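You operate a simulated robot arm through the tools that you are given. There is no shell and no other tool. Be economical: measure what you need, move in short steps, check, and stop when the job is done.

You run a simulated robot arm. Do the job below in one go: nothing can be reset, and whatever is moved stays where it is left.

Task
Funnel 2 scoops of lentils into the blue jar; stand it on the coaster.
Fine: level scoops, scoop back where it stood; the green jar ends under the funnel.

It is judged by the outcome, as a careful person would: the job done as asked, and still so three seconds after it is handed in. It fails if anything else is knocked over, pushed out of place, dropped, spilled or broken.

Robot
A 7-joint arm with a two-finger parallel gripper, fixed in place. Base frame: the origin is at the foot of the arm, x ahead of it, y to its left, z up; the work surface is at about z = 90. Readings come in cm, rad, newtons and seconds.
Its first joint turns from -2.897 to 2.897 rad. Payload 4.4 kg.
The TCP is the grasp point between the finger pads, 2.3 cm short of the fingertips. In the tool frame z runs along the fingers and y along their closing line. Largest opening 9.4 cm; finger width 3.8, thickness 1; the body of the gripper, 5.4 by 9.6 cm, starts 3.9 cm behind the TCP.
Orientation is that of the tool frame in the base frame, as [roll, pitch, yaw] about the fixed x, y, z axes, in that order (R = Rz(yaw) Ry(pitch) Rx(roll)). With the fingers straight down and closing along the base's y, the tool's x points along the base's -x, its y along +y and its z along -z.

Tools
- The arm moves only by the tool apply_moves. Its argument "rows" is a list of rows, each an object of numbers (a shift or turn left out is 0, a gripper value left out holds the last): "x", "y", "z": the shift along the tool's x, y, z in cm; "rx", "ry", "rz": the turn, a rotation vector about the tool's x, y, z in degrees; "claw": the finger opening in cm, from 0 to 9.4. In form: [{"x": .., "y": .., "z": .., "rx": .., "ry": .., "rz": .., "claw": ..}, ...]. A call has 1 to 10 rows; each row is the pose to reach, as a shift and turn from the pose commanded when the call began, along the tool's axes at that moment. Each row takes 0.2 s and may step no farther than 5 cm and 0.15 rad from the row before; otherwise, or with a gripper value out of range, the whole call is refused. A pose out of reach is approached as far as the arm can. The call stops where the force on the tool passes 40 N (or 10 N more than at its start, if that is more) or the arm is blocked; 0.2 s more then pass. Each finger travels about 7.2 cm/s and halts on what it meets, pressing with about 27 N; the grip force reading is that of the motor and also rises with nothing between the fingers. The clock runs only during rows and for 0.2 s after the last one: add rows that repeat a pose to give the fingers time. The reply holds the time, the measured pose of the TCP, the force on the tool along the base axes, the opening and the grip force, in the units named above and with some noise.
- Cameras (640 x 400 px; columns grow to the right, rows downward): "scene" is fixed at [40.02, -50.05, 170.04]; the picture's right is [0.90, -0.44, 0.00], its down [-0.25, -0.50, -0.83] and it looks along [0.37, 0.74, -0.56] (base axes); focal length 359 px, centre (320, 200). "wrist" rides on the gripper at [-3.9, 0, -4.4] in the tool frame; the picture's right is [0.00, -1.00, 0.00], its down [0.97, 0.00, -0.24] and it looks along [0.24, 0.00, 0.97] (tool axes); focal length 218 px, centre (320, 200). There is no depth. A picture from a camera that has moved, and an enlarged one, comes with that camera's place and axes in the base frame and with its lens.
- get_image(camera): a new picture of that camera. The clock stands still meanwhile.
- zoom(camera, box): a new picture of the part [left, top, right, bottom] of that camera's present view, enlarged. The clock stands still meanwhile.
- job_done(): hands the job in; it is judged then, once.

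Work in short steps. Places have to be worked out from the pictures, the camera data and where the tool is seen: move nearer, look again, correct. Check each grasp and each placing, and mend what went wrong. You have 120 turns and 64 pictures in all, those below and enlarged ones among them. Open the gripper and draw the arm clear of the work before you hand the job in, unless the task says otherwise; then end with one line.

The tools are called after ">>>" as name(argument=value, ...) on one line, values as JSON. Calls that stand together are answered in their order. apply_moves: Moves the arm, as the interface text tells. Its arguments: {"type":"object","properties":{"rows":{"type":"array","items":{"type":"object","properties":{"x":{"type":"number"},"y":{"type":"number"},"z":{"type":"number"},"rx":{"type":"number"},"ry":{"type":"number"},"rz":{"type":"number"},"claw":{"type":"number"}}}}},"required":["rows"]} The other tools are called the same way: get_image (camera) takes a picture; zoom (camera, box) takes an enlarged picture of a part of a camera's view; job_done () hands the job in.

At the start:

```text
time: 0.0
eef_pos: [77.41, 21.08, 136.4]
ee_rot: [-3.139, 0.0, -3.141]
force: [0.1, -0.7, 0.3]
width: 9.41
grasp_force: 0.0
```

scene: 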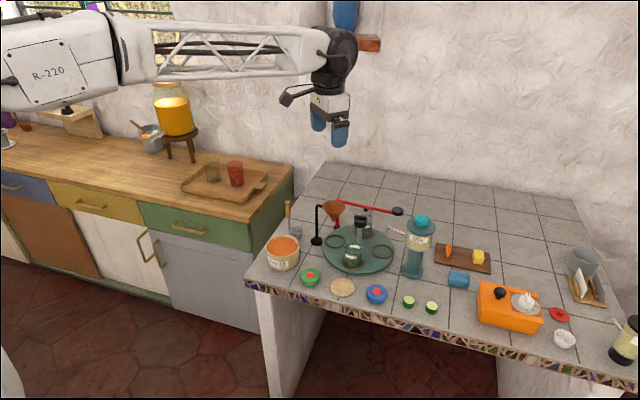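
wrist: 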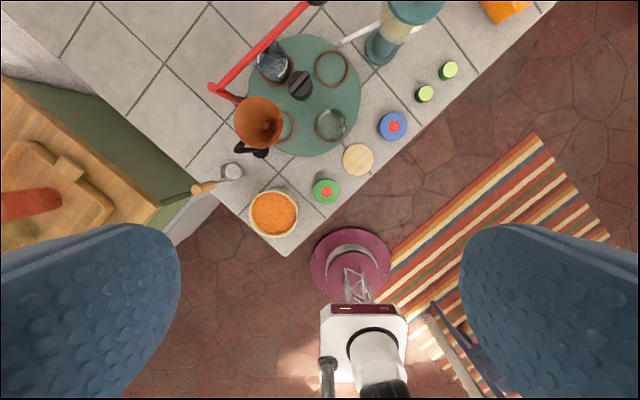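

The workspace shows a lentil tub, a scoop, a funnel on a stand, a turntable with jars, and a coaster. I zoom in for details.

>>> zoom(camera="scene", box=[240, 180, 480, 330])

>>> zoom(camera="wrist", box=[170, 0, 490, 260])

```text
2.67 times, centred on (360, 255) of scene
camera zoom: at [40.02, -50.05, 170.04], right [0.9, -0.44, 0.0], down [-0.25, -0.5, -0.83], along [0.37, 0.74, -0.56], focal length 958 px, centre (213, 53)
```

zoom: 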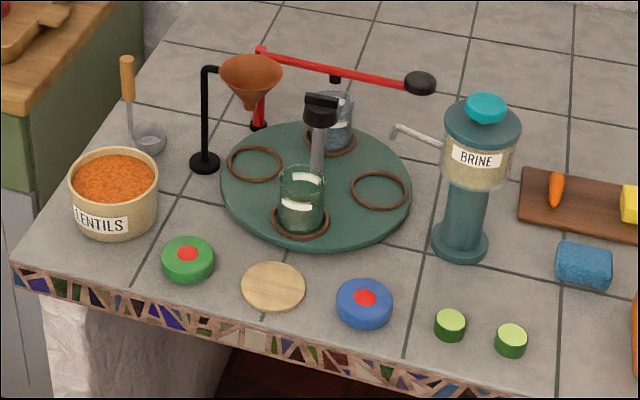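

```text
1.54 times, centred on (330, 130) of wrist
camera zoom: at [81.42, 21.19, 140.68], right [0.0, -1.0, 0.0], down [-0.97, 0.0, 0.24], along [-0.24, 0.0, -0.97], focal length 336 px, centre (305, 308)
```

zoom: 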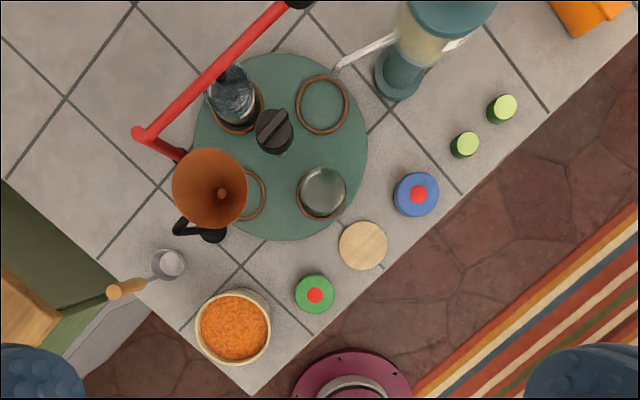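

I'll move above the turntable for a closer look at its centre, lever and jars.

>>> apply_moves(rows=[{"x": -3, "y": 1, "z": 3.5}, {"x": -6, "y": 2, "z": 7}, {"x": -8, "y": 3, "z": 10.5}, {"x": -8, "y": 3, "z": 14}])

>>> get_image(camera="wrist")

>>> zoom(camera="scene", box=[270, 180, 430, 280])

```text
time: 1.0
eef_pos: [85.67, 24.23, 122.44]
ee_rot: [-3.141, 0.0, 3.141]
force: [-1.1, 0.1, 0.8]
width: 9.41
grasp_force: 0.0
```

```text
59 pictures are left
camera wrist: at [89.56, 24.24, 126.75], right [0.0, -1.0, 0.0], down [-0.97, 0.0, 0.24], along [-0.24, 0.0, -0.97], focal length 218 px, centre (320, 200)
```

wrist: 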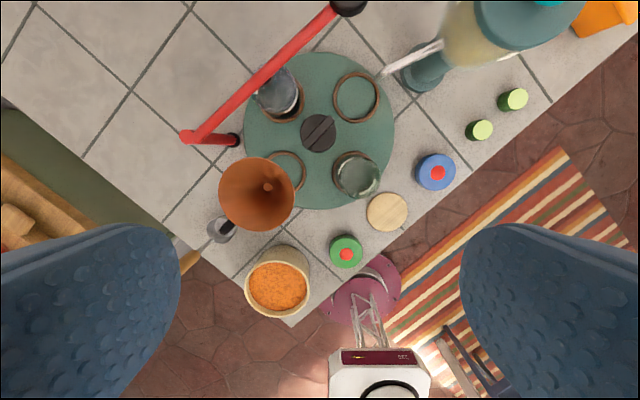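

```text
4.00 times, centred on (350, 230) of scene
camera zoom: at [40.02, -50.05, 170.04], right [0.9, -0.44, 0.0], down [-0.25, -0.5, -0.83], along [0.37, 0.74, -0.56], focal length 1437 px, centre (200, 80)
```

zoom: 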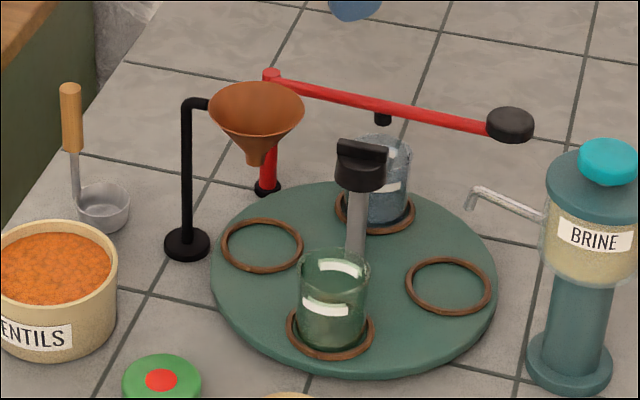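

I'll look closer at the knob and the scoop in the wrist view.

>>> zoom(camera="wrist", box=[220, 40, 420, 220])

```text
2.22 times, centred on (320, 130) of wrist
camera zoom: at [89.56, 24.24, 126.75], right [0.0, -1.0, 0.0], down [-0.97, 0.0, 0.24], along [-0.24, 0.0, -0.97], focal length 485 px, centre (320, 356)
```

zoom: 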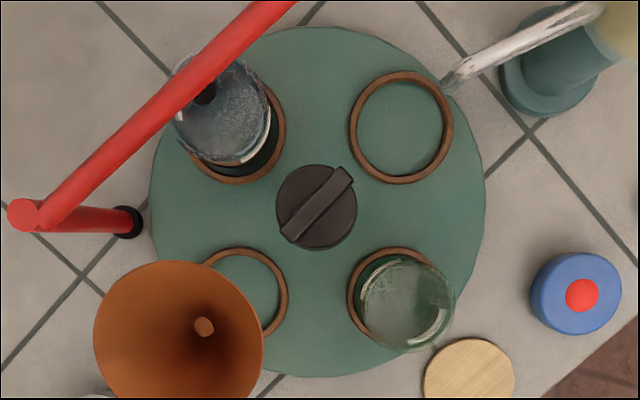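

The turntable's knob has a bar running along about -43° at (91, 24.35), top near z=103. I turn the gripper to straddle it and come down part way with the fingers half open.

>>> apply_moves(rows=[{"x": -2, "z": 2, "rz": 7.2, "claw": 4}, {"x": -4, "z": 4, "rz": 14.4, "claw": 4}, {"x": -5.3, "y": 0.1, "z": 6, "rz": 21.6, "claw": 4}, {"x": -5.3, "y": 0.1, "z": 8, "rz": 28.8, "claw": 4}, {"x": -5.3, "y": 0.1, "z": 10, "rz": 36, "claw": 4}, {"x": -5.3, "y": 0.1, "z": 12, "rz": 43, "claw": 4}, {"x": -5.3, "y": 0.1, "z": 12, "rz": 43, "claw": 4}])

>>> get_image(camera="wrist")

>>> zoom(camera="scene", box=[270, 140, 430, 280])

```text
time: 2.6
eef_pos: [90.63, 24.3, 110.32]
ee_rot: [3.141, 0.0, 2.39]
force: [0.2, -0.5, 0.2]
width: 3.99
grasp_force: 0.1
```

```text
56 pictures are left
camera wrist: at [93.61, 21.65, 114.69], right [-0.68, -0.73, 0.0], down [-0.71, 0.66, 0.24], along [-0.18, 0.16, -0.97], focal length 218 px, centre (320, 200)
```

wrist: 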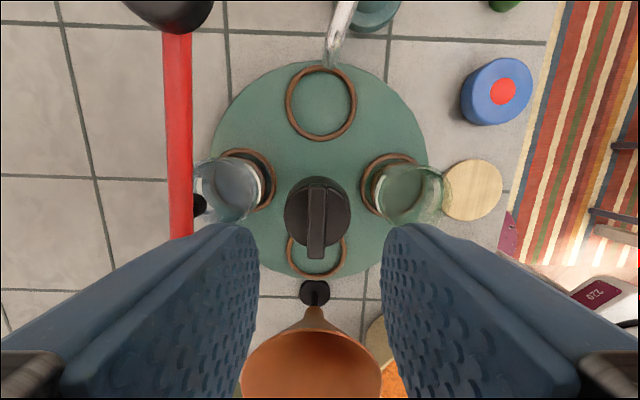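

```text
2.86 times, centred on (350, 210) of scene
camera zoom: at [40.02, -50.05, 170.04], right [0.9, -0.44, 0.0], down [-0.25, -0.5, -0.83], along [0.37, 0.74, -0.56], focal length 1026 px, centre (234, 171)
```

zoom: 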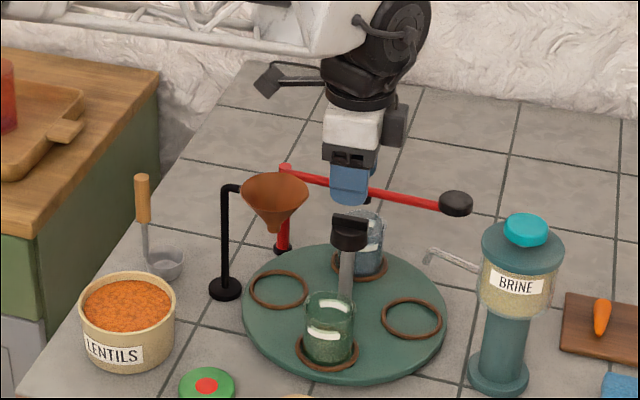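

The bar is centred between the fingers within 2 mm. I descend onto it and close.

>>> apply_moves(rows=[{"y": 0.15, "z": 3}, {"y": 0.15, "z": 5.5}, {"y": 0.15, "z": 7}, {"y": 0.15, "z": 7, "claw": 0}, {"y": 0.15, "z": 7, "claw": 0}, {"y": 0.15, "z": 7, "claw": 0}])

>>> zoom(camera="scene", box=[270, 140, 430, 280])

```text
time: 3.9
eef_pos: [90.78, 24.56, 103.38]
ee_rot: [-3.138, 0.002, 2.391]
force: [-12.2, -7.7, 4.0]
width: 4.13
grasp_force: 45.1
stopped in row 6: the force on the tool passed its limit (the readings are from after the stop); the commanded pose is now the measured one
```

```text
2.86 times, centred on (350, 210) of scene
camera zoom: at [40.02, -50.05, 170.04], right [0.9, -0.44, 0.0], down [-0.25, -0.5, -0.83], along [0.37, 0.74, -0.56], focal length 1026 px, centre (234, 171)
```

zoom: 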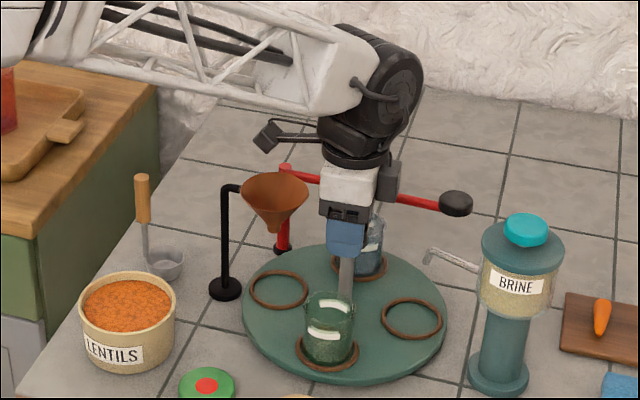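

The fingers closed on the 4.1 cm disc below the bar, with side load. I release, rise a little, and grip the bar itself.

>>> apply_moves(rows=[{"claw": 5.0}, {"claw": 5.0}, {"z": -1.3, "claw": 5}, {"z": -1.3, "claw": 0}, {"z": -1.3, "claw": 0}, {"z": -1.3, "claw": 0}, {"z": -1.3, "claw": 0}])

```text
time: 5.5
eef_pos: [90.79, 24.38, 104.92]
ee_rot: [-3.141, -0.001, 2.392]
force: [-8.3, -7.1, 4.7]
width: 3.9
grasp_force: 45.0
```

Still 3.9 cm wide, so I'm still on the disc. I go up another 0.9 cm and close again.

>>> apply_moves(rows=[{"claw": 5.0}, {"claw": 5.0}, {"z": -0.9, "claw": 5}, {"z": -0.9, "claw": 0}, {"z": -0.9, "claw": 0}, {"z": -0.9, "claw": 0}, {"z": -0.9, "claw": 0}])

>>> zoom(camera="scene", box=[310, 180, 410, 260])

```text
time: 7.1
eef_pos: [90.86, 24.39, 105.59]
ee_rot: [3.141, 0.0, 2.391]
force: [-1.9, -1.3, -0.5]
width: 0.92
grasp_force: 44.8
```

```text
5.00 times, centred on (360, 220) of scene
camera zoom: at [40.02, -50.05, 170.04], right [0.9, -0.44, 0.0], down [-0.25, -0.5, -0.83], along [0.37, 0.74, -0.56], focal length 1796 px, centre (120, 100)
```

zoom: 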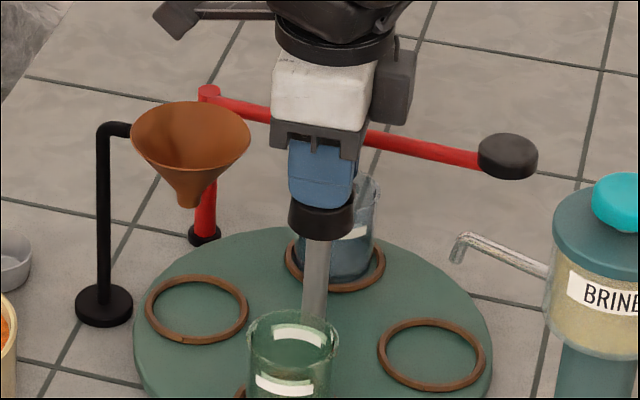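

The bar is held (0.92 cm). I turn counter-clockwise gently and check that the turntable follows.

>>> apply_moves(rows=[{"rz": -5}, {"rz": -10}, {"rz": -15}, {"rz": -20}, {"rz": -25}, {"rz": -30}])

>>> zoom(camera="scene", box=[270, 160, 430, 280])

```text
time: 8.5
eef_pos: [90.78, 24.36, 105.49]
ee_rot: [3.141, -0.002, 2.915]
force: [-11.2, -7.2, -3.1]
width: 0.94
grasp_force: 44.8
```

```text
3.33 times, centred on (350, 220) of scene
camera zoom: at [40.02, -50.05, 170.04], right [0.9, -0.44, 0.0], down [-0.25, -0.5, -0.83], along [0.37, 0.74, -0.56], focal length 1198 px, centre (220, 133)
```

zoom: 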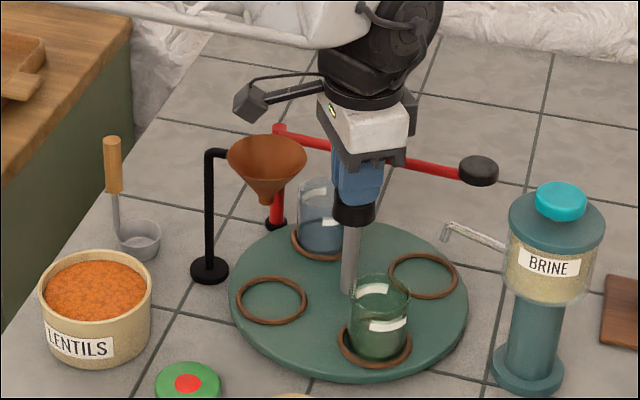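

The turntable follows. I ease the side load slightly and turn the remaining 60°.

>>> apply_moves(rows=[{"x": 0.1, "y": -0.1, "rz": -6}, {"x": 0.1, "y": -0.1, "rz": -12}, {"x": 0.1, "y": -0.1, "rz": -18}, {"x": 0.1, "y": -0.1, "rz": -24}, {"x": 0.1, "y": -0.1, "rz": -30}, {"x": 0.1, "y": -0.1, "rz": -36}, {"x": 0.1, "y": -0.1, "rz": -42}, {"x": 0.1, "y": -0.1, "rz": -48}, {"x": 0.1, "y": -0.1, "rz": -54}, {"x": 0.1, "y": -0.1, "rz": -60}])

>>> zoom(camera="scene", box=[270, 160, 430, 280])

>>> get_image(camera="wrist")

```text
time: 10.2
eef_pos: [90.82, 24.32, 105.57]
ee_rot: [-3.139, 0.0, -2.626]
force: [11.9, -2.1, -2.2]
width: 0.98
grasp_force: 44.8
stopped in row 8: the force on the tool passed its limit (the readings are from after the stop); the commanded pose is now the measured one
```

```text
3.33 times, centred on (350, 220) of scene
camera zoom: at [40.02, -50.05, 170.04], right [0.9, -0.44, 0.0], down [-0.25, -0.5, -0.83], along [0.37, 0.74, -0.56], focal length 1198 px, centre (220, 133)
```

zoom: 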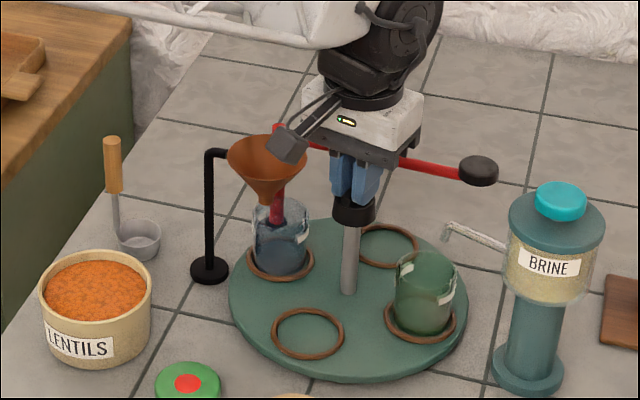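

```text
50 pictures are left
camera wrist: at [94.21, 26.33, 109.93], right [0.49, -0.87, 0.0], down [-0.84, -0.48, 0.24], along [-0.21, -0.12, -0.97], focal length 218 px, centre (320, 200)
```

wrist: 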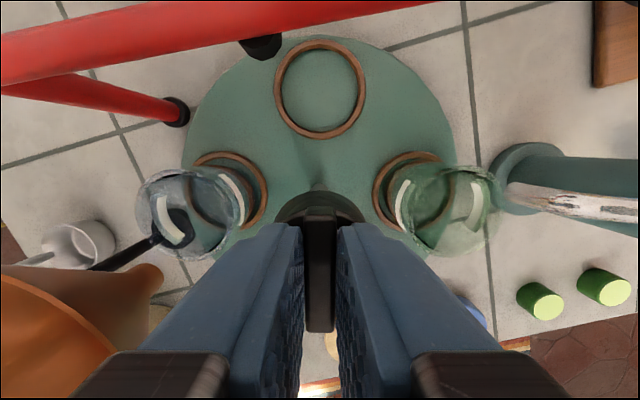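

72° of 90° done; spout at about (96.9, 17.6, 100) clears the green jar, so it looks like sideways wind-up. I continue in slow steps.

>>> apply_moves(rows=[{"rz": -3}, {"rz": -6}, {"rz": -9}, {"rz": -9}])

```text
time: 11.2
eef_pos: [90.93, 24.43, 105.7]
ee_rot: [-3.139, -0.001, -2.469]
force: [23.8, -17.2, -9.7]
width: 0.95
grasp_force: 45.1
```

Side force is growing along the direction of the funnel; I check for contact there before going on.

>>> zoom(camera="scene", box=[310, 170, 410, 250])

>>> get_image(camera="wrist")

```text
5.00 times, centred on (360, 210) of scene
camera zoom: at [40.02, -50.05, 170.04], right [0.9, -0.44, 0.0], down [-0.25, -0.5, -0.83], along [0.37, 0.74, -0.56], focal length 1796 px, centre (120, 150)
```

zoom: 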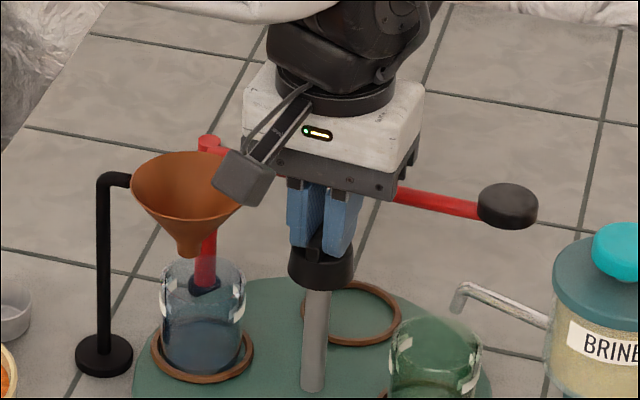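

```text
48 pictures are left
camera wrist: at [93.88, 26.84, 109.93], right [0.62, -0.78, 0.0], down [-0.76, -0.61, 0.24], along [-0.19, -0.15, -0.97], focal length 218 px, centre (320, 200)
```

wrist: 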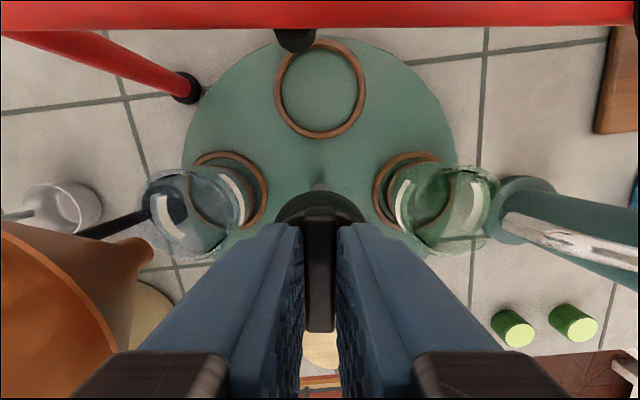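

No contact is visible; the force pattern fits my grip point being a few mm off the turntable axis, toward -y of the tool. I shift that way and finish the turn.

>>> apply_moves(rows=[{"y": -0.15, "rz": 0}, {"y": -0.3, "rz": -2}, {"y": -0.3, "rz": -4}, {"y": -0.3, "rz": -6}, {"y": -0.3, "rz": -8.5}, {"y": -0.3, "rz": -8.5}])

```text
time: 12.2
eef_pos: [90.74, 24.3, 105.57]
ee_rot: [3.139, -0.001, -2.36]
force: [-12.3, 2.1, 5.9]
width: 0.96
grasp_force: 44.7
stopped in row 5: the force on the tool passed its limit (the readings are from after the stop); the commanded pose is now the measured one
```

About 88° turned. I check alignment of the blue jar beneath the funnel before releasing.

>>> zoom(camera="scene", box=[310, 170, 410, 250])

>>> get_image(camera="wrist")

```text
5.00 times, centred on (360, 210) of scene
camera zoom: at [40.02, -50.05, 170.04], right [0.9, -0.44, 0.0], down [-0.25, -0.5, -0.83], along [0.37, 0.74, -0.56], focal length 1796 px, centre (120, 150)
```

zoom: 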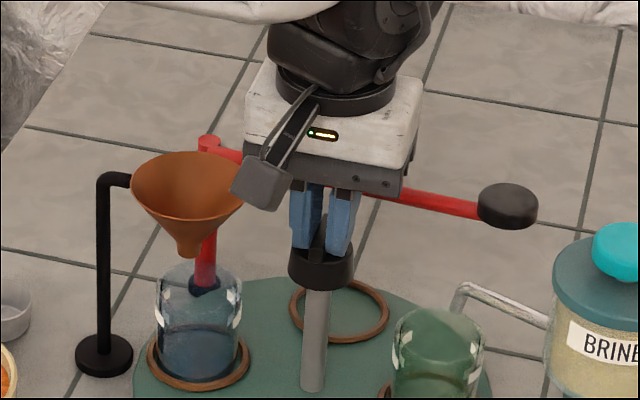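

```text
46 pictures are left
camera wrist: at [93.62, 27.14, 109.93], right [0.7, -0.71, 0.0], down [-0.69, -0.68, 0.24], along [-0.17, -0.17, -0.97], focal length 218 px, centre (320, 200)
```

wrist: 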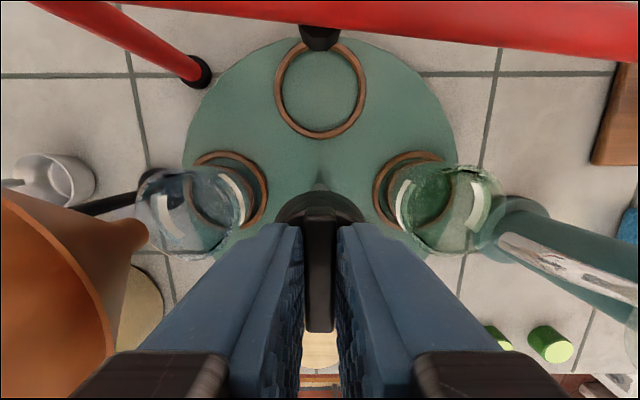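

Nearly aligned. I add the last 2° or so, then release and rise.

>>> apply_moves(rows=[{"rz": -1.2}, {"rz": -2.2}, {"rz": -2.2}])

>>> apply_moves(rows=[{"claw": 3}, {"claw": 4}, {"claw": 4}, {"z": -3}, {"z": -7}, {"z": -11}])

>>> get_image(camera="wrist")

```text
time: 13.0
eef_pos: [90.88, 24.42, 105.48]
ee_rot: [3.141, -0.002, -2.322]
force: [-10.3, 19.7, 9.7]
width: 0.95
grasp_force: 45.0
```

```text
time: 14.4
eef_pos: [91.19, 24.3, 116.47]
ee_rot: [3.142, -0.003, -2.322]
force: [0.0, -0.4, -0.5]
width: 3.97
grasp_force: 0.1
```

```text
45 pictures are left
camera wrist: at [93.75, 27.19, 120.81], right [0.73, -0.68, 0.0], down [-0.66, -0.71, 0.24], along [-0.17, -0.18, -0.97], focal length 218 px, centre (320, 200)
```

wrist: 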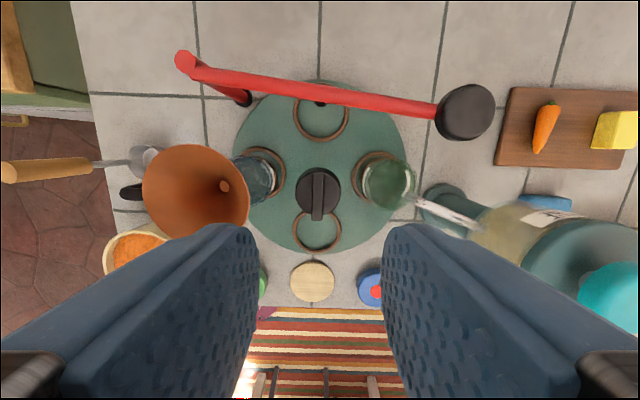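

The blue jar is under the spout. Next the scoop: I move above its handle (near (73.5, 44)) with yaw chosen so that the fingers close along the bowl-handle line.

>>> apply_moves(rows=[{"y": 4.3, "x": -0.2, "rz": 4}, {"y": 8.6, "x": -0.4, "rz": 8}, {"y": 12.9, "x": -0.6, "rz": 12}, {"y": 17.2, "x": -0.8, "rz": 16}, {"y": 21.2, "x": -1, "rz": 20}, {"y": 24.6, "x": -1.17, "rz": 21, "claw": 5}])

>>> get_image(camera="wrist")

>>> zoom(camera="scene", box=[250, 150, 350, 290])

```text
time: 15.8
eef_pos: [73.69, 41.85, 116.7]
ee_rot: [3.14, -0.002, -2.689]
force: [-0.5, -0.1, 0.0]
width: 5.0
grasp_force: 0.1
```

```text
44 pictures are left
camera wrist: at [77.27, 43.63, 121.03], right [0.44, -0.9, 0.0], down [-0.87, -0.42, 0.24], along [-0.22, -0.11, -0.97], focal length 218 px, centre (320, 200)
```

wrist: 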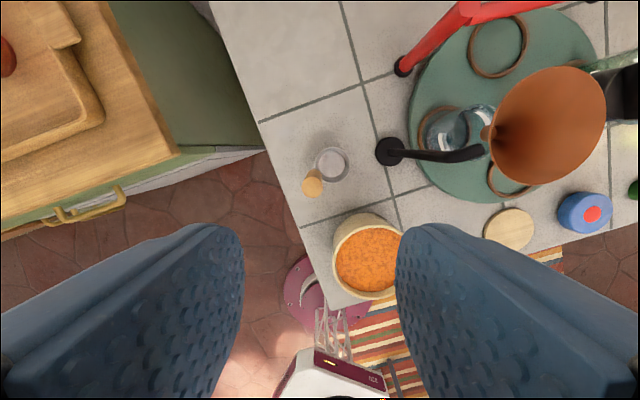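

```text
2.86 times, centred on (300, 220) of scene
camera zoom: at [40.02, -50.05, 170.04], right [0.9, -0.44, 0.0], down [-0.25, -0.5, -0.83], along [0.37, 0.74, -0.56], focal length 1026 px, centre (377, 143)
```

zoom: 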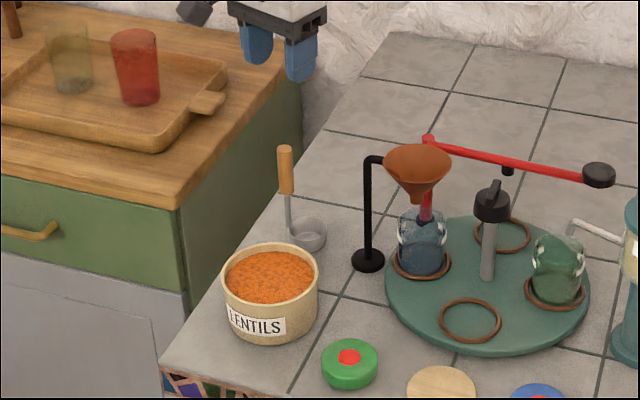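

>>> zoom(camera="wrist", box=[270, 130, 410, 310])

```text
2.22 times, centred on (340, 220) of wrist
camera zoom: at [77.27, 43.63, 121.03], right [0.44, -0.9, 0.0], down [-0.87, -0.42, 0.24], along [-0.22, -0.11, -0.97], focal length 485 px, centre (276, 156)
```

zoom: 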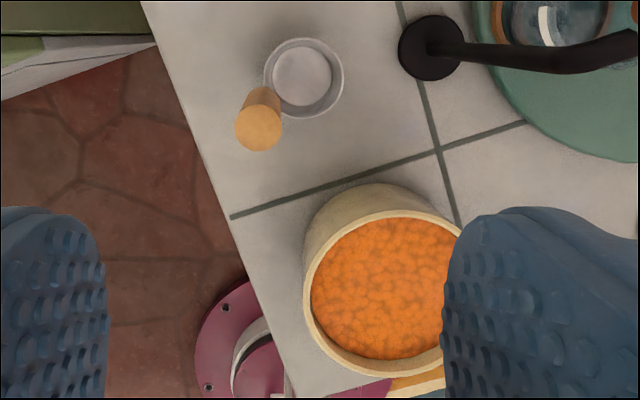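

The handle stands near (74.1, 42.65) with its top about z=102.6 and the bowl lies toward -50°. I turn to match and come down part way.

>>> apply_moves(rows=[{"x": -0.3, "y": 0.3, "z": 3, "rz": -5}, {"x": -0.72, "y": 0.54, "z": 6, "rz": -10}, {"x": -0.72, "y": 0.54, "z": 9, "rz": -14}, {"x": -0.72, "y": 0.54, "z": 9, "rz": -14}])

>>> get_image(camera="wrist")

```text
time: 16.8
eef_pos: [74.33, 42.6, 107.59]
ee_rot: [3.14, -0.002, -2.444]
force: [0.4, -0.3, -0.4]
width: 5.0
grasp_force: 0.1
```

```text
41 pictures are left
camera wrist: at [77.25, 45.15, 112.0], right [0.64, -0.77, 0.0], down [-0.74, -0.62, 0.24], along [-0.19, -0.16, -0.97], focal length 218 px, centre (320, 200)
```

wrist: 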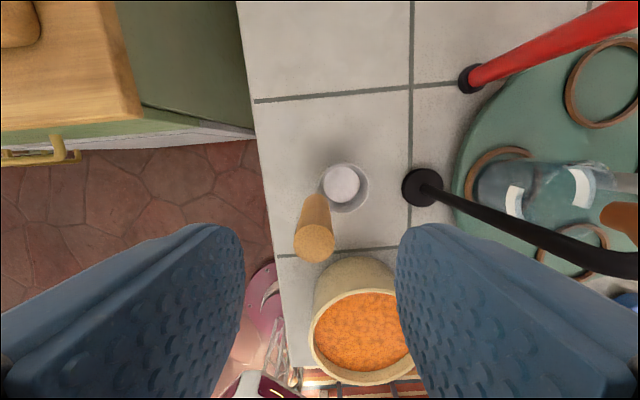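

The handle is about 0.5 cm to the tool's +y. I correct, descend to z≈99.3 and close.

>>> apply_moves(rows=[{"y": 0.45, "z": 3}, {"y": 0.45, "z": 6}, {"y": 0.45, "z": 8.3}, {"y": 0.45, "z": 8.3, "claw": 0}, {"y": 0.45, "z": 8.3, "claw": 0}, {"y": 0.45, "z": 8.3, "claw": 0}, {"y": 0.45, "z": 8.3, "claw": 0}])

>>> zoom(camera="scene", box=[250, 180, 350, 280])

>>> get_image(camera="wrist")

```text
time: 17.7
eef_pos: [73.99, 43.15, 100.49]
ee_rot: [-3.139, 0.011, -2.446]
force: [1.6, -3.2, 13.9]
width: 2.26
grasp_force: 7.9
stopped in row 4: the force on the tool passed its limit (the readings are from after the stop); the commanded pose is now the measured one
```

```text
4.00 times, centred on (300, 230) of scene
camera zoom: at [40.02, -50.05, 170.04], right [0.9, -0.44, 0.0], down [-0.25, -0.5, -0.83], along [0.37, 0.74, -0.56], focal length 1437 px, centre (400, 80)
```

zoom: 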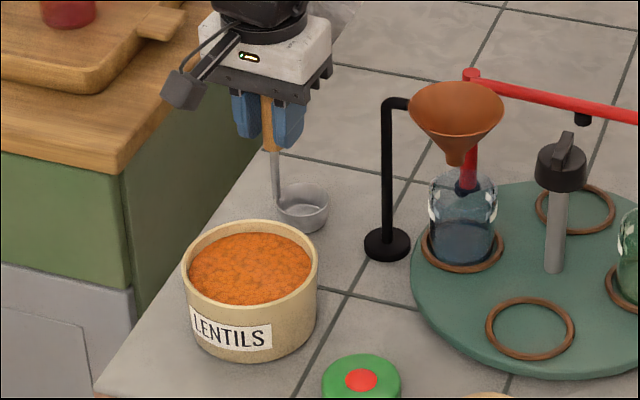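

```text
39 pictures are left
camera wrist: at [76.96, 45.65, 104.85], right [0.64, -0.77, 0.0], down [-0.75, -0.63, 0.23], along [-0.18, -0.15, -0.97], focal length 218 px, centre (320, 200)
```

wrist: 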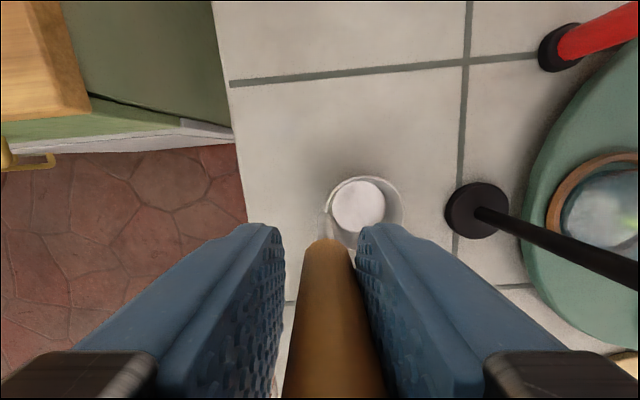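

The palm met the handle's top at z=100.5. I back off 0.6 cm and close.

>>> apply_moves(rows=[{"z": -0.6, "claw": 2.3}, {"z": -0.6, "claw": 0}, {"z": -0.6, "claw": 0}, {"z": -0.6, "claw": 0}, {"z": -0.6, "claw": 0}])

>>> zoom(camera="scene", box=[250, 180, 350, 280])

```text
time: 18.9
eef_pos: [73.98, 43.19, 100.87]
ee_rot: [3.141, 0.008, -2.444]
force: [0.8, -0.2, 0.7]
width: 1.74
grasp_force: 27.3
```

```text
4.00 times, centred on (300, 230) of scene
camera zoom: at [40.02, -50.05, 170.04], right [0.9, -0.44, 0.0], down [-0.25, -0.5, -0.83], along [0.37, 0.74, -0.56], focal length 1437 px, centre (400, 80)
```

zoom: 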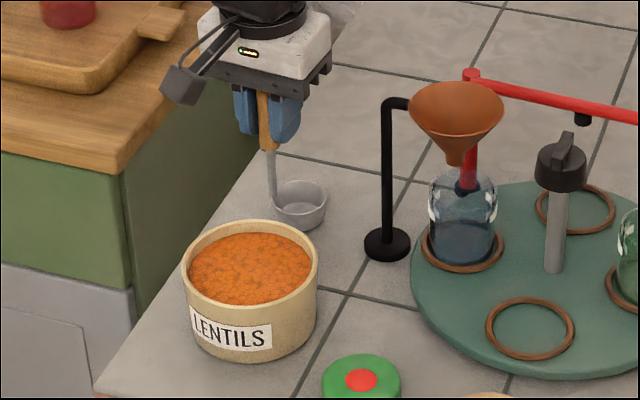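

The scoop is held (1.74 cm); its place to return to is TCP (73.98, 43.19, 100.87), yaw -2.444. I lift it, and turn it while carrying it over the tub.

>>> apply_moves(rows=[{"z": -3}, {"z": -7}, {"z": -11}, {"x": 1.3, "y": -0.7, "z": -13, "rz": 8}, {"x": 2.7, "y": -1.35, "z": -13, "rz": 16}, {"x": 4, "y": -2, "z": -13, "rz": 24}, {"x": 5.3, "y": -2.7, "z": -13, "rz": 32}, {"x": 6.6, "y": -3.4, "z": -13, "rz": 40}, {"x": 8, "y": -4.1, "z": -13, "rz": 48}, {"x": 9.3, "y": -4.73, "z": -13, "rz": 56}])

>>> apply_moves(rows=[{"rz": 8}, {"rz": 16}, {"rz": 24}, {"rz": 34}, {"rz": 34}])

>>> get_image(camera="wrist")

>>> zoom(camera="scene", box=[230, 140, 350, 300])

```text
time: 21.1
eef_pos: [69.71, 33.34, 113.78]
ee_rot: [3.137, 0.004, 2.861]
force: [0.0, 0.3, -0.5]
width: 0.0
grasp_force: 27.3
```

```text
refused: row 4 steps farther than a row can; nothing moved
```

```text
37 pictures are left
camera wrist: at [73.45, 32.31, 118.28], right [-0.28, -0.96, -0.01], down [-0.93, 0.27, 0.24], along [-0.22, 0.07, -0.97], focal length 218 px, centre (320, 200)
```

wrist: 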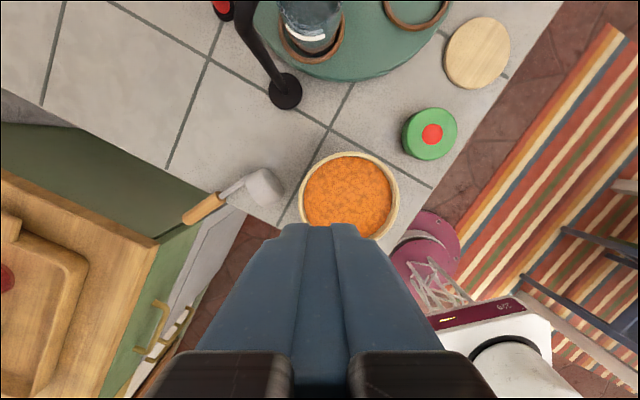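

```text
2.50 times, centred on (290, 220) of scene
camera zoom: at [40.02, -50.05, 170.04], right [0.9, -0.44, 0.0], down [-0.25, -0.5, -0.83], along [0.37, 0.74, -0.56], focal length 898 px, centre (395, 150)
```

zoom: 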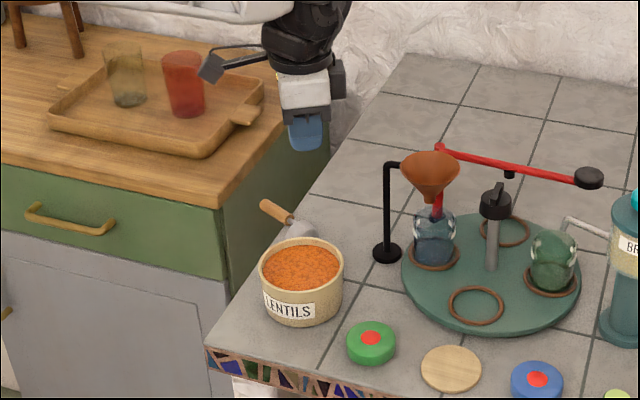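

The handle slipped out as I lifted and the scoop now lies on its side near the table's edge. I look closely before recovering it.

>>> zoom(camera="wrist", box=[160, 130, 320, 250])

>>> zoom(camera="scene", box=[320, 210, 270, 250])

>>> zoom(camera="scene", box=[260, 200, 340, 260])

```text
3.33 times, centred on (240, 190) of wrist
camera zoom: at [73.45, 32.31, 118.28], right [-0.28, -0.96, -0.01], down [-0.93, 0.27, 0.24], along [-0.22, 0.07, -0.97], focal length 728 px, centre (587, 233)
```

zoom: 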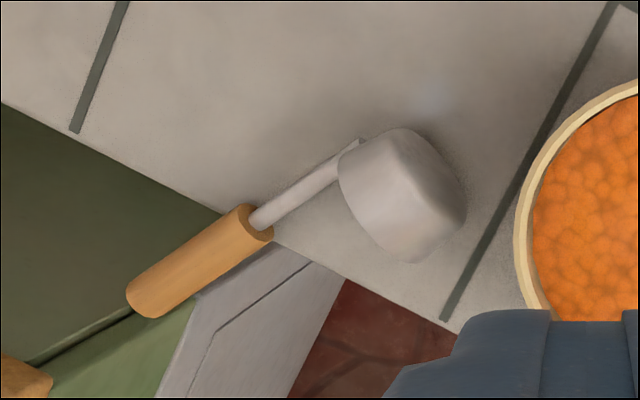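

```text
refused: the box must be [left, top, right, bottom]
```

```text
6.67 times, centred on (300, 230) of scene
camera zoom: at [40.02, -50.05, 170.04], right [0.9, -0.44, 0.0], down [-0.25, -0.5, -0.83], along [0.37, 0.74, -0.56], focal length 2395 px, centre (453, 0)
```

zoom: 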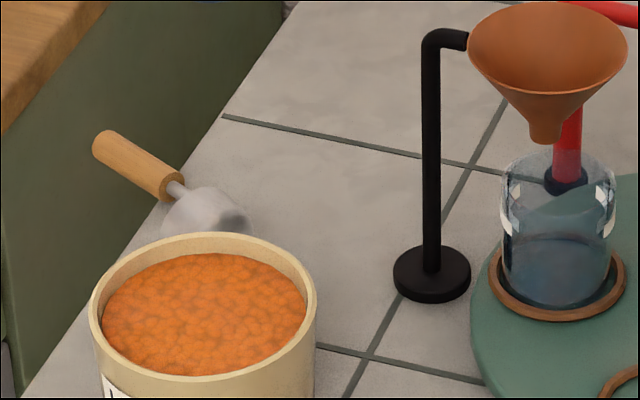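

The scoop lies with its wooden handle overhanging the table edge, roughly from (71.4, 46) to (69.6, 51.6), direction about 107°. I go above it with the fingers turned across the handle, and look.

>>> apply_moves(rows=[{"x": 0.5, "y": 1.9, "z": 0.5, "rz": 7, "claw": 3}, {"x": 1, "y": 3.8, "z": 1.5, "rz": 14, "claw": 3}, {"x": 1.5, "y": 5.7, "z": 2.5, "rz": 21}, {"x": 2, "y": 7.6, "z": 3.5, "rz": 28}, {"x": 2.5, "y": 9.5, "z": 4.5, "rz": 35}, {"x": 3, "y": 11.4, "z": 6, "rz": 42}, {"x": 3.5, "y": 13.3, "z": 7.5, "rz": 49}, {"x": 4.06, "y": 15.2, "z": 8.8, "rz": 56}, {"x": 4.06, "y": 15.2, "z": 8.8, "rz": 56}])

>>> get_image(camera="wrist")

```text
time: 23.1
eef_pos: [70.1, 49.07, 104.98]
ee_rot: [3.135, -0.002, 1.884]
force: [-0.2, 0.4, -0.6]
width: 3.01
grasp_force: 0.1
```

```text
33 pictures are left
camera wrist: at [71.27, 45.38, 109.34], right [-0.95, -0.31, -0.01], down [-0.3, 0.92, 0.24], along [-0.07, 0.23, -0.97], focal length 218 px, centre (320, 200)
```

wrist: 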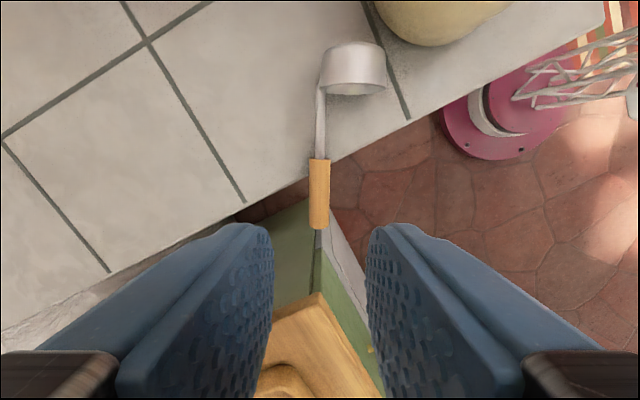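

Handle now lies straight along the tool's x. I move 1.5 cm toward its free end, so both fingers clear the table edge, and descend around it.

>>> apply_moves(rows=[{"x": 1.5, "y": 0.18, "z": 3}, {"x": 1.5, "y": 0.18, "z": 6}, {"x": 1.5, "y": 0.18, "z": 9}, {"x": 1.5, "y": 0.18, "z": 10.5}])

>>> get_image(camera="wrist")

```text
time: 24.1
eef_pos: [69.8, 50.72, 94.46]
ee_rot: [3.134, -0.001, 1.885]
force: [0.3, -0.7, 0.6]
width: 3.0
grasp_force: 0.0
```

```text
32 pictures are left
camera wrist: at [71.07, 47.05, 98.89], right [-0.95, -0.31, -0.01], down [-0.3, 0.92, 0.24], along [-0.07, 0.23, -0.97], focal length 218 px, centre (320, 200)
```

wrist: 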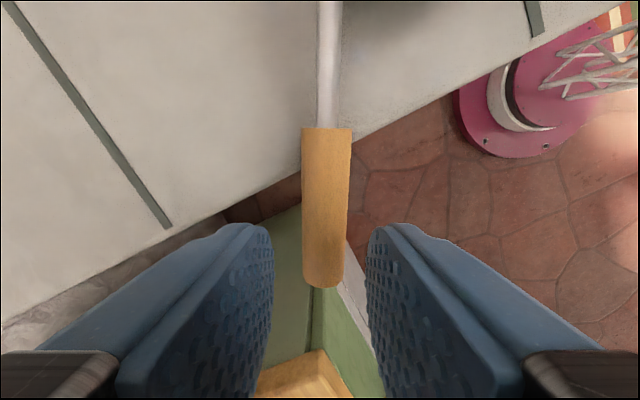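

Aligned. Down 3.5 cm more and close gently, waiting for the fingers to settle.

>>> apply_moves(rows=[{"y": -0.12, "z": 1.2}, {"y": -0.12, "z": 2.4}, {"y": -0.12, "z": 3.5}, {"y": -0.12, "z": 3.5, "claw": 1}, {"y": -0.12, "z": 3.5, "claw": 0}, {"y": -0.12, "z": 3.5, "claw": 0}, {"y": -0.12, "z": 3.5, "claw": 0}])

```text
time: 25.7
eef_pos: [69.87, 50.87, 91.07]
ee_rot: [3.135, -0.002, 1.885]
force: [-0.8, 0.1, 0.3]
width: 1.71
grasp_force: 27.2
```

Gripped at 1.71 cm. I lift slowly and check it is coming along.

>>> apply_moves(rows=[{"z": -0.4}, {"z": -1}, {"z": -2}, {"z": -3}, {"z": -4}, {"z": -5}, {"z": -6}, {"z": -7}])

>>> get_image(camera="wrist")

```text
time: 27.5
eef_pos: [69.66, 50.84, 98.06]
ee_rot: [3.135, -0.001, 1.885]
force: [-0.6, -0.1, -1.5]
width: 1.71
grasp_force: 27.5
```

```text
31 pictures are left
camera wrist: at [70.93, 47.07, 102.46], right [-0.95, -0.31, -0.01], down [-0.3, 0.92, 0.24], along [-0.07, 0.23, -0.97], focal length 218 px, centre (320, 200)
```

wrist: 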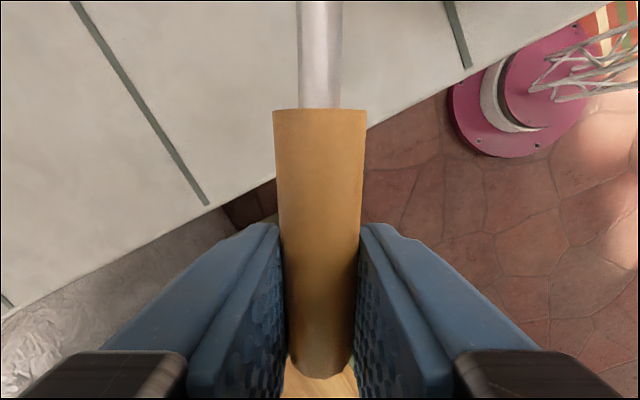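

Held firmly, handle along the tool's x. I raise it further and tip the tool so that the scoop swings upright beneath.

>>> apply_moves(rows=[{"z": -2, "x": -0.5, "ry": 3}, {"z": -4, "x": -1, "ry": 8}, {"z": -6, "x": -1.5, "ry": 14}, {"z": -8, "x": -2, "ry": 20}, {"z": -10, "x": -2.5, "ry": 26}, {"z": -12, "x": -3, "ry": 32}, {"z": -14, "x": -3.5, "ry": 38}, {"z": -15, "x": -4, "ry": 44}, {"z": -15, "x": -4, "ry": 50}, {"z": -15, "x": -4, "ry": 56}])

>>> get_image(camera="scene")

```text
time: 29.7
eef_pos: [70.93, 46.84, 112.97]
ee_rot: [3.128, -0.982, 1.896]
force: [1.3, -0.6, -1.9]
width: 1.72
grasp_force: 27.2
```

```text
30 pictures are left
```

scene: 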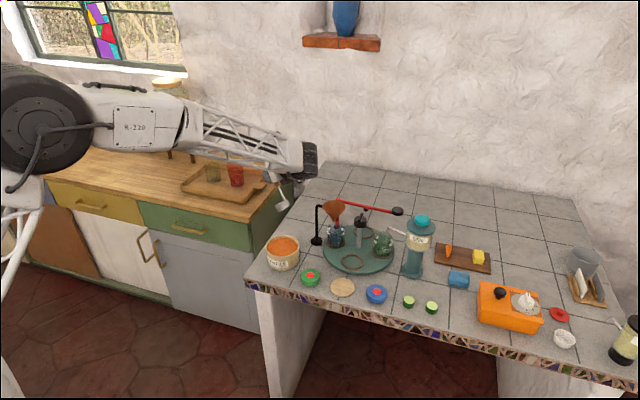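

Following well. I finish the tip to upright.

>>> apply_moves(rows=[{"ry": 6}, {"ry": 12}, {"ry": 18}, {"ry": 24}, {"ry": 30}, {"ry": 34}, {"ry": 34}])

>>> get_image(camera="wrist")

>>> zoom(camera="scene", box=[230, 130, 370, 290])

```text
time: 31.3
eef_pos: [70.96, 46.86, 113.08]
ee_rot: [1.148, -1.561, -2.405]
force: [0.4, -1.0, -1.2]
width: 1.75
grasp_force: 27.4
```

```text
29 pictures are left
camera wrist: at [72.28, 42.68, 109.08], right [-0.95, -0.31, -0.01], down [0.07, -0.23, 0.97], along [-0.3, 0.92, 0.24], focal length 218 px, centre (320, 200)
```

wrist: 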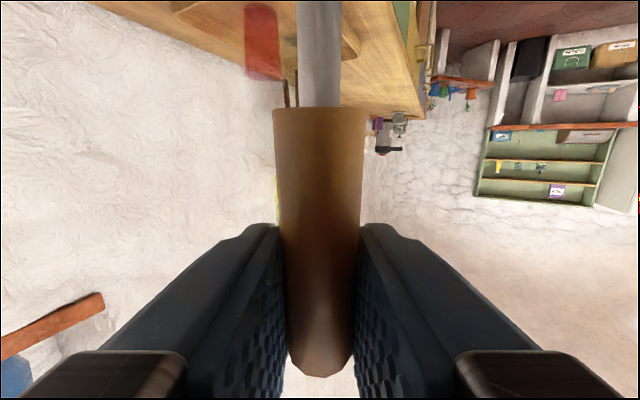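

```text
2.50 times, centred on (300, 210) of scene
camera zoom: at [40.02, -50.05, 170.04], right [0.9, -0.44, 0.0], down [-0.25, -0.5, -0.83], along [0.37, 0.74, -0.56], focal length 898 px, centre (370, 175)
```

zoom: 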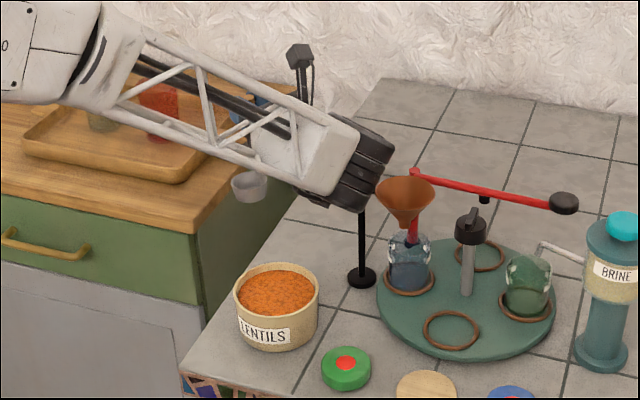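

The scoop hangs upright below the hand with its bowl toward (-0.95, -0.31). I carry it over the lentil tub (centre ≈ (67.5, 31.2)) while tipping its mouth forward 50°.

>>> apply_moves(rows=[{"x": 0.5, "y": -2, "z": -1.5, "rz": -3}, {"x": 1, "y": -4, "z": -3.5, "rz": -9}, {"x": 1, "y": -6, "z": -5.5, "rz": -15}, {"x": 1, "y": -8, "z": -7.5, "rz": -22}, {"x": 1, "y": -10, "z": -9.5, "rz": -29}, {"x": 1, "y": -12, "z": -11.5, "rz": -36}, {"x": 1, "y": -13.3, "z": -13, "rz": -43}, {"x": 1, "y": -13.7, "z": -13.8, "rz": -50}, {"x": 1, "y": -13.7, "z": -13.8, "rz": -50}])

>>> zoom(camera="scene", box=[220, 130, 360, 290])

```text
time: 33.3
eef_pos: [62.16, 29.49, 114.01]
ee_rot: [1.566, -0.691, -2.825]
force: [0.4, 0.5, -0.9]
width: 1.72
grasp_force: 26.4
```

```text
2.50 times, centred on (290, 210) of scene
camera zoom: at [40.02, -50.05, 170.04], right [0.9, -0.44, 0.0], down [-0.25, -0.5, -0.83], along [0.37, 0.74, -0.56], focal length 898 px, centre (395, 175)
```

zoom: 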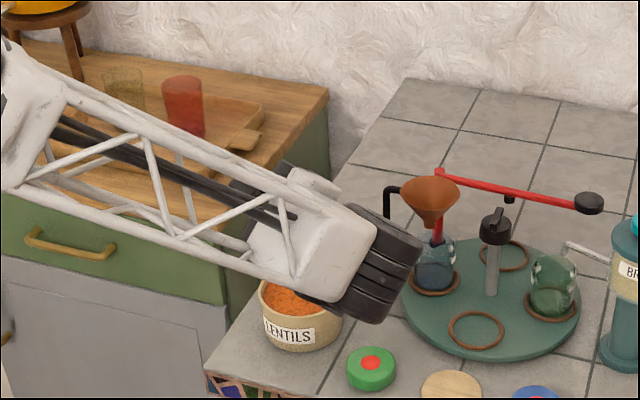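

The arm hides the bowl from the scene camera, so I work by geometry and force. I lower along the vertical toward the lentil surface.

>>> apply_moves(rows=[{"x": -1.6, "y": -1.92}, {"x": -3.2, "y": -3.83}, {"x": -4.5, "y": -5.36}, {"x": -5.14, "y": -6.13}, {"x": -5.8, "y": -6.9}, {"x": -6.43, "y": -7.66}])

```text
time: 34.7
eef_pos: [62.2, 29.51, 103.93]
ee_rot: [1.567, -0.691, -2.825]
force: [-0.4, -0.8, -1.4]
width: 1.74
grasp_force: 26.8
```

No resistance yet at dip depth. I sweep the mouth forward and roll the bowl level inside the tub.

>>> apply_moves(rows=[{"x": 0.79, "y": -0.92}, {"x": 1.57, "y": -1.71}, {"x": 0.85, "y": -0.58, "rz": 8}, {"x": -0.02, "y": 0.67, "rz": 16}, {"x": -1.07, "y": 1.75, "rz": 24}, {"x": -2.17, "y": 2.74, "rz": 32}, {"x": -3.38, "y": 3.55, "rz": 40}, {"x": -4.77, "y": 4.07, "rz": 48}, {"x": -5.06, "y": 4.24, "rz": 50}])

```text
time: 36.7
eef_pos: [68.43, 31.57, 104.04]
ee_rot: [1.184, -1.564, -2.442]
force: [-0.2, 0.5, -0.9]
width: 1.73
grasp_force: 26.9
```

Level now, still held. I lift out and move to where the scene camera can see the bowl.

>>> apply_moves(rows=[{"x": 0.7}, {"x": 2}, {"x": 4}, {"x": 6}, {"x": 8}, {"x": 9, "z": 2}, {"x": 9, "z": 5}, {"x": 9, "z": 8}, {"x": 9, "z": 11}, {"x": 9, "z": 13}])

>>> zoom(camera="scene", box=[240, 150, 340, 290])

```text
time: 38.9
eef_pos: [64.3, 43.97, 113.07]
ee_rot: [1.219, -1.563, -2.476]
force: [-0.4, -0.4, -1.7]
width: 1.74
grasp_force: 27.0
```

```text
2.86 times, centred on (290, 220) of scene
camera zoom: at [40.02, -50.05, 170.04], right [0.9, -0.44, 0.0], down [-0.25, -0.5, -0.83], along [0.37, 0.74, -0.56], focal length 1026 px, centre (406, 143)
```

zoom: 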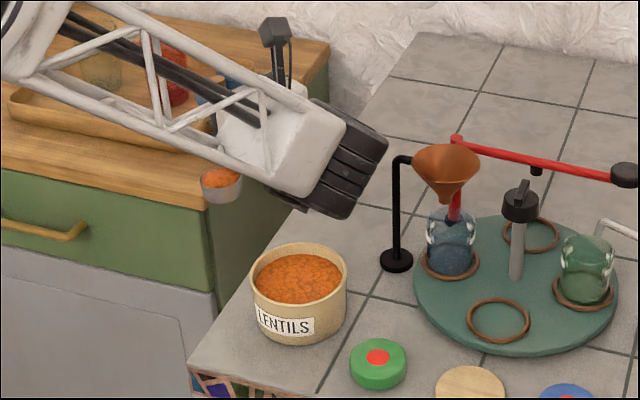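

Lentils are in the bowl. I zoom to see whether it is heaped.

>>> zoom(camera="scene", box=[300, 200, 330, 225])

>>> zoom(camera="scene", box=[302, 202, 332, 226])

```text
16.00 times, centred on (315, 212) of scene
camera zoom: at [40.02, -50.05, 170.04], right [0.9, -0.44, 0.0], down [-0.25, -0.5, -0.83], along [0.37, 0.74, -0.56], focal length 5749 px, centre (400, 0)
```

zoom: 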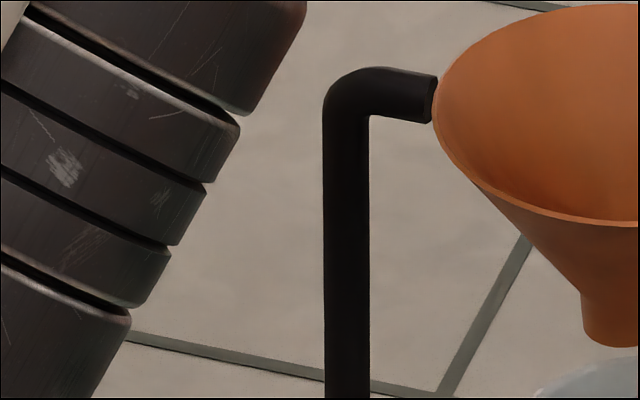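

```text
16.00 times, centred on (317, 214) of scene
camera zoom: at [40.02, -50.05, 170.04], right [0.9, -0.44, 0.0], down [-0.25, -0.5, -0.83], along [0.37, 0.74, -0.56], focal length 5749 px, centre (368, -24)
```

zoom: 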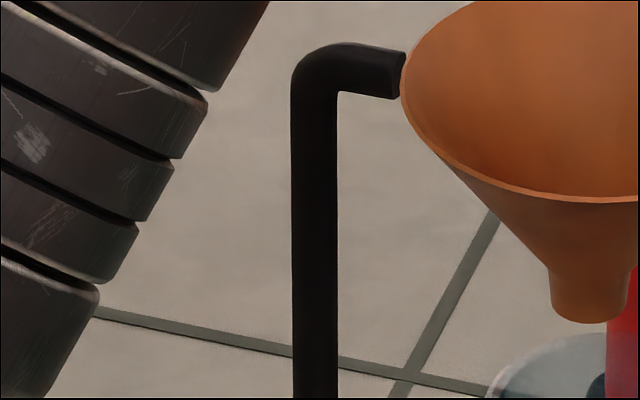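

>>> zoom(camera="scene", box=[240, 204, 270, 224])

```text
16.00 times, centred on (255, 214) of scene
camera zoom: at [40.02, -50.05, 170.04], right [0.9, -0.44, 0.0], down [-0.25, -0.5, -0.83], along [0.37, 0.74, -0.56], focal length 5749 px, centre (1360, -24)
```

zoom: 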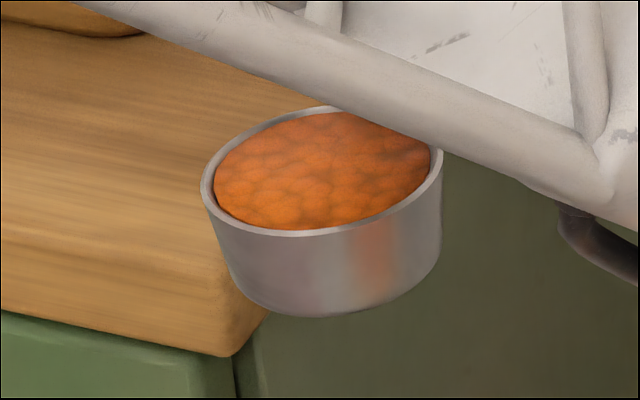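

A nicely level scoop. I raise it, correct a slight forward lean, and turn the hand to point more outward before going to the funnel.

>>> apply_moves(rows=[{"x": 1, "rx": -3, "rz": 1}, {"x": 2.5, "rx": -8, "rz": 2}, {"x": 4, "rx": -13, "rz": 3}, {"x": 5.5, "rx": -18, "rz": 4}, {"x": 7, "rx": -23, "rz": 5}, {"x": 8.5, "rx": -28, "rz": 5}, {"x": 9, "rx": -33, "rz": 5}, {"x": 9, "rx": -33, "rz": 5}])

```text
time: 40.7
eef_pos: [64.33, 43.91, 121.99]
ee_rot: [-1.804, -1.492, -0.028]
force: [-1.7, 0.1, -1.4]
width: 1.73
grasp_force: 27.1
```

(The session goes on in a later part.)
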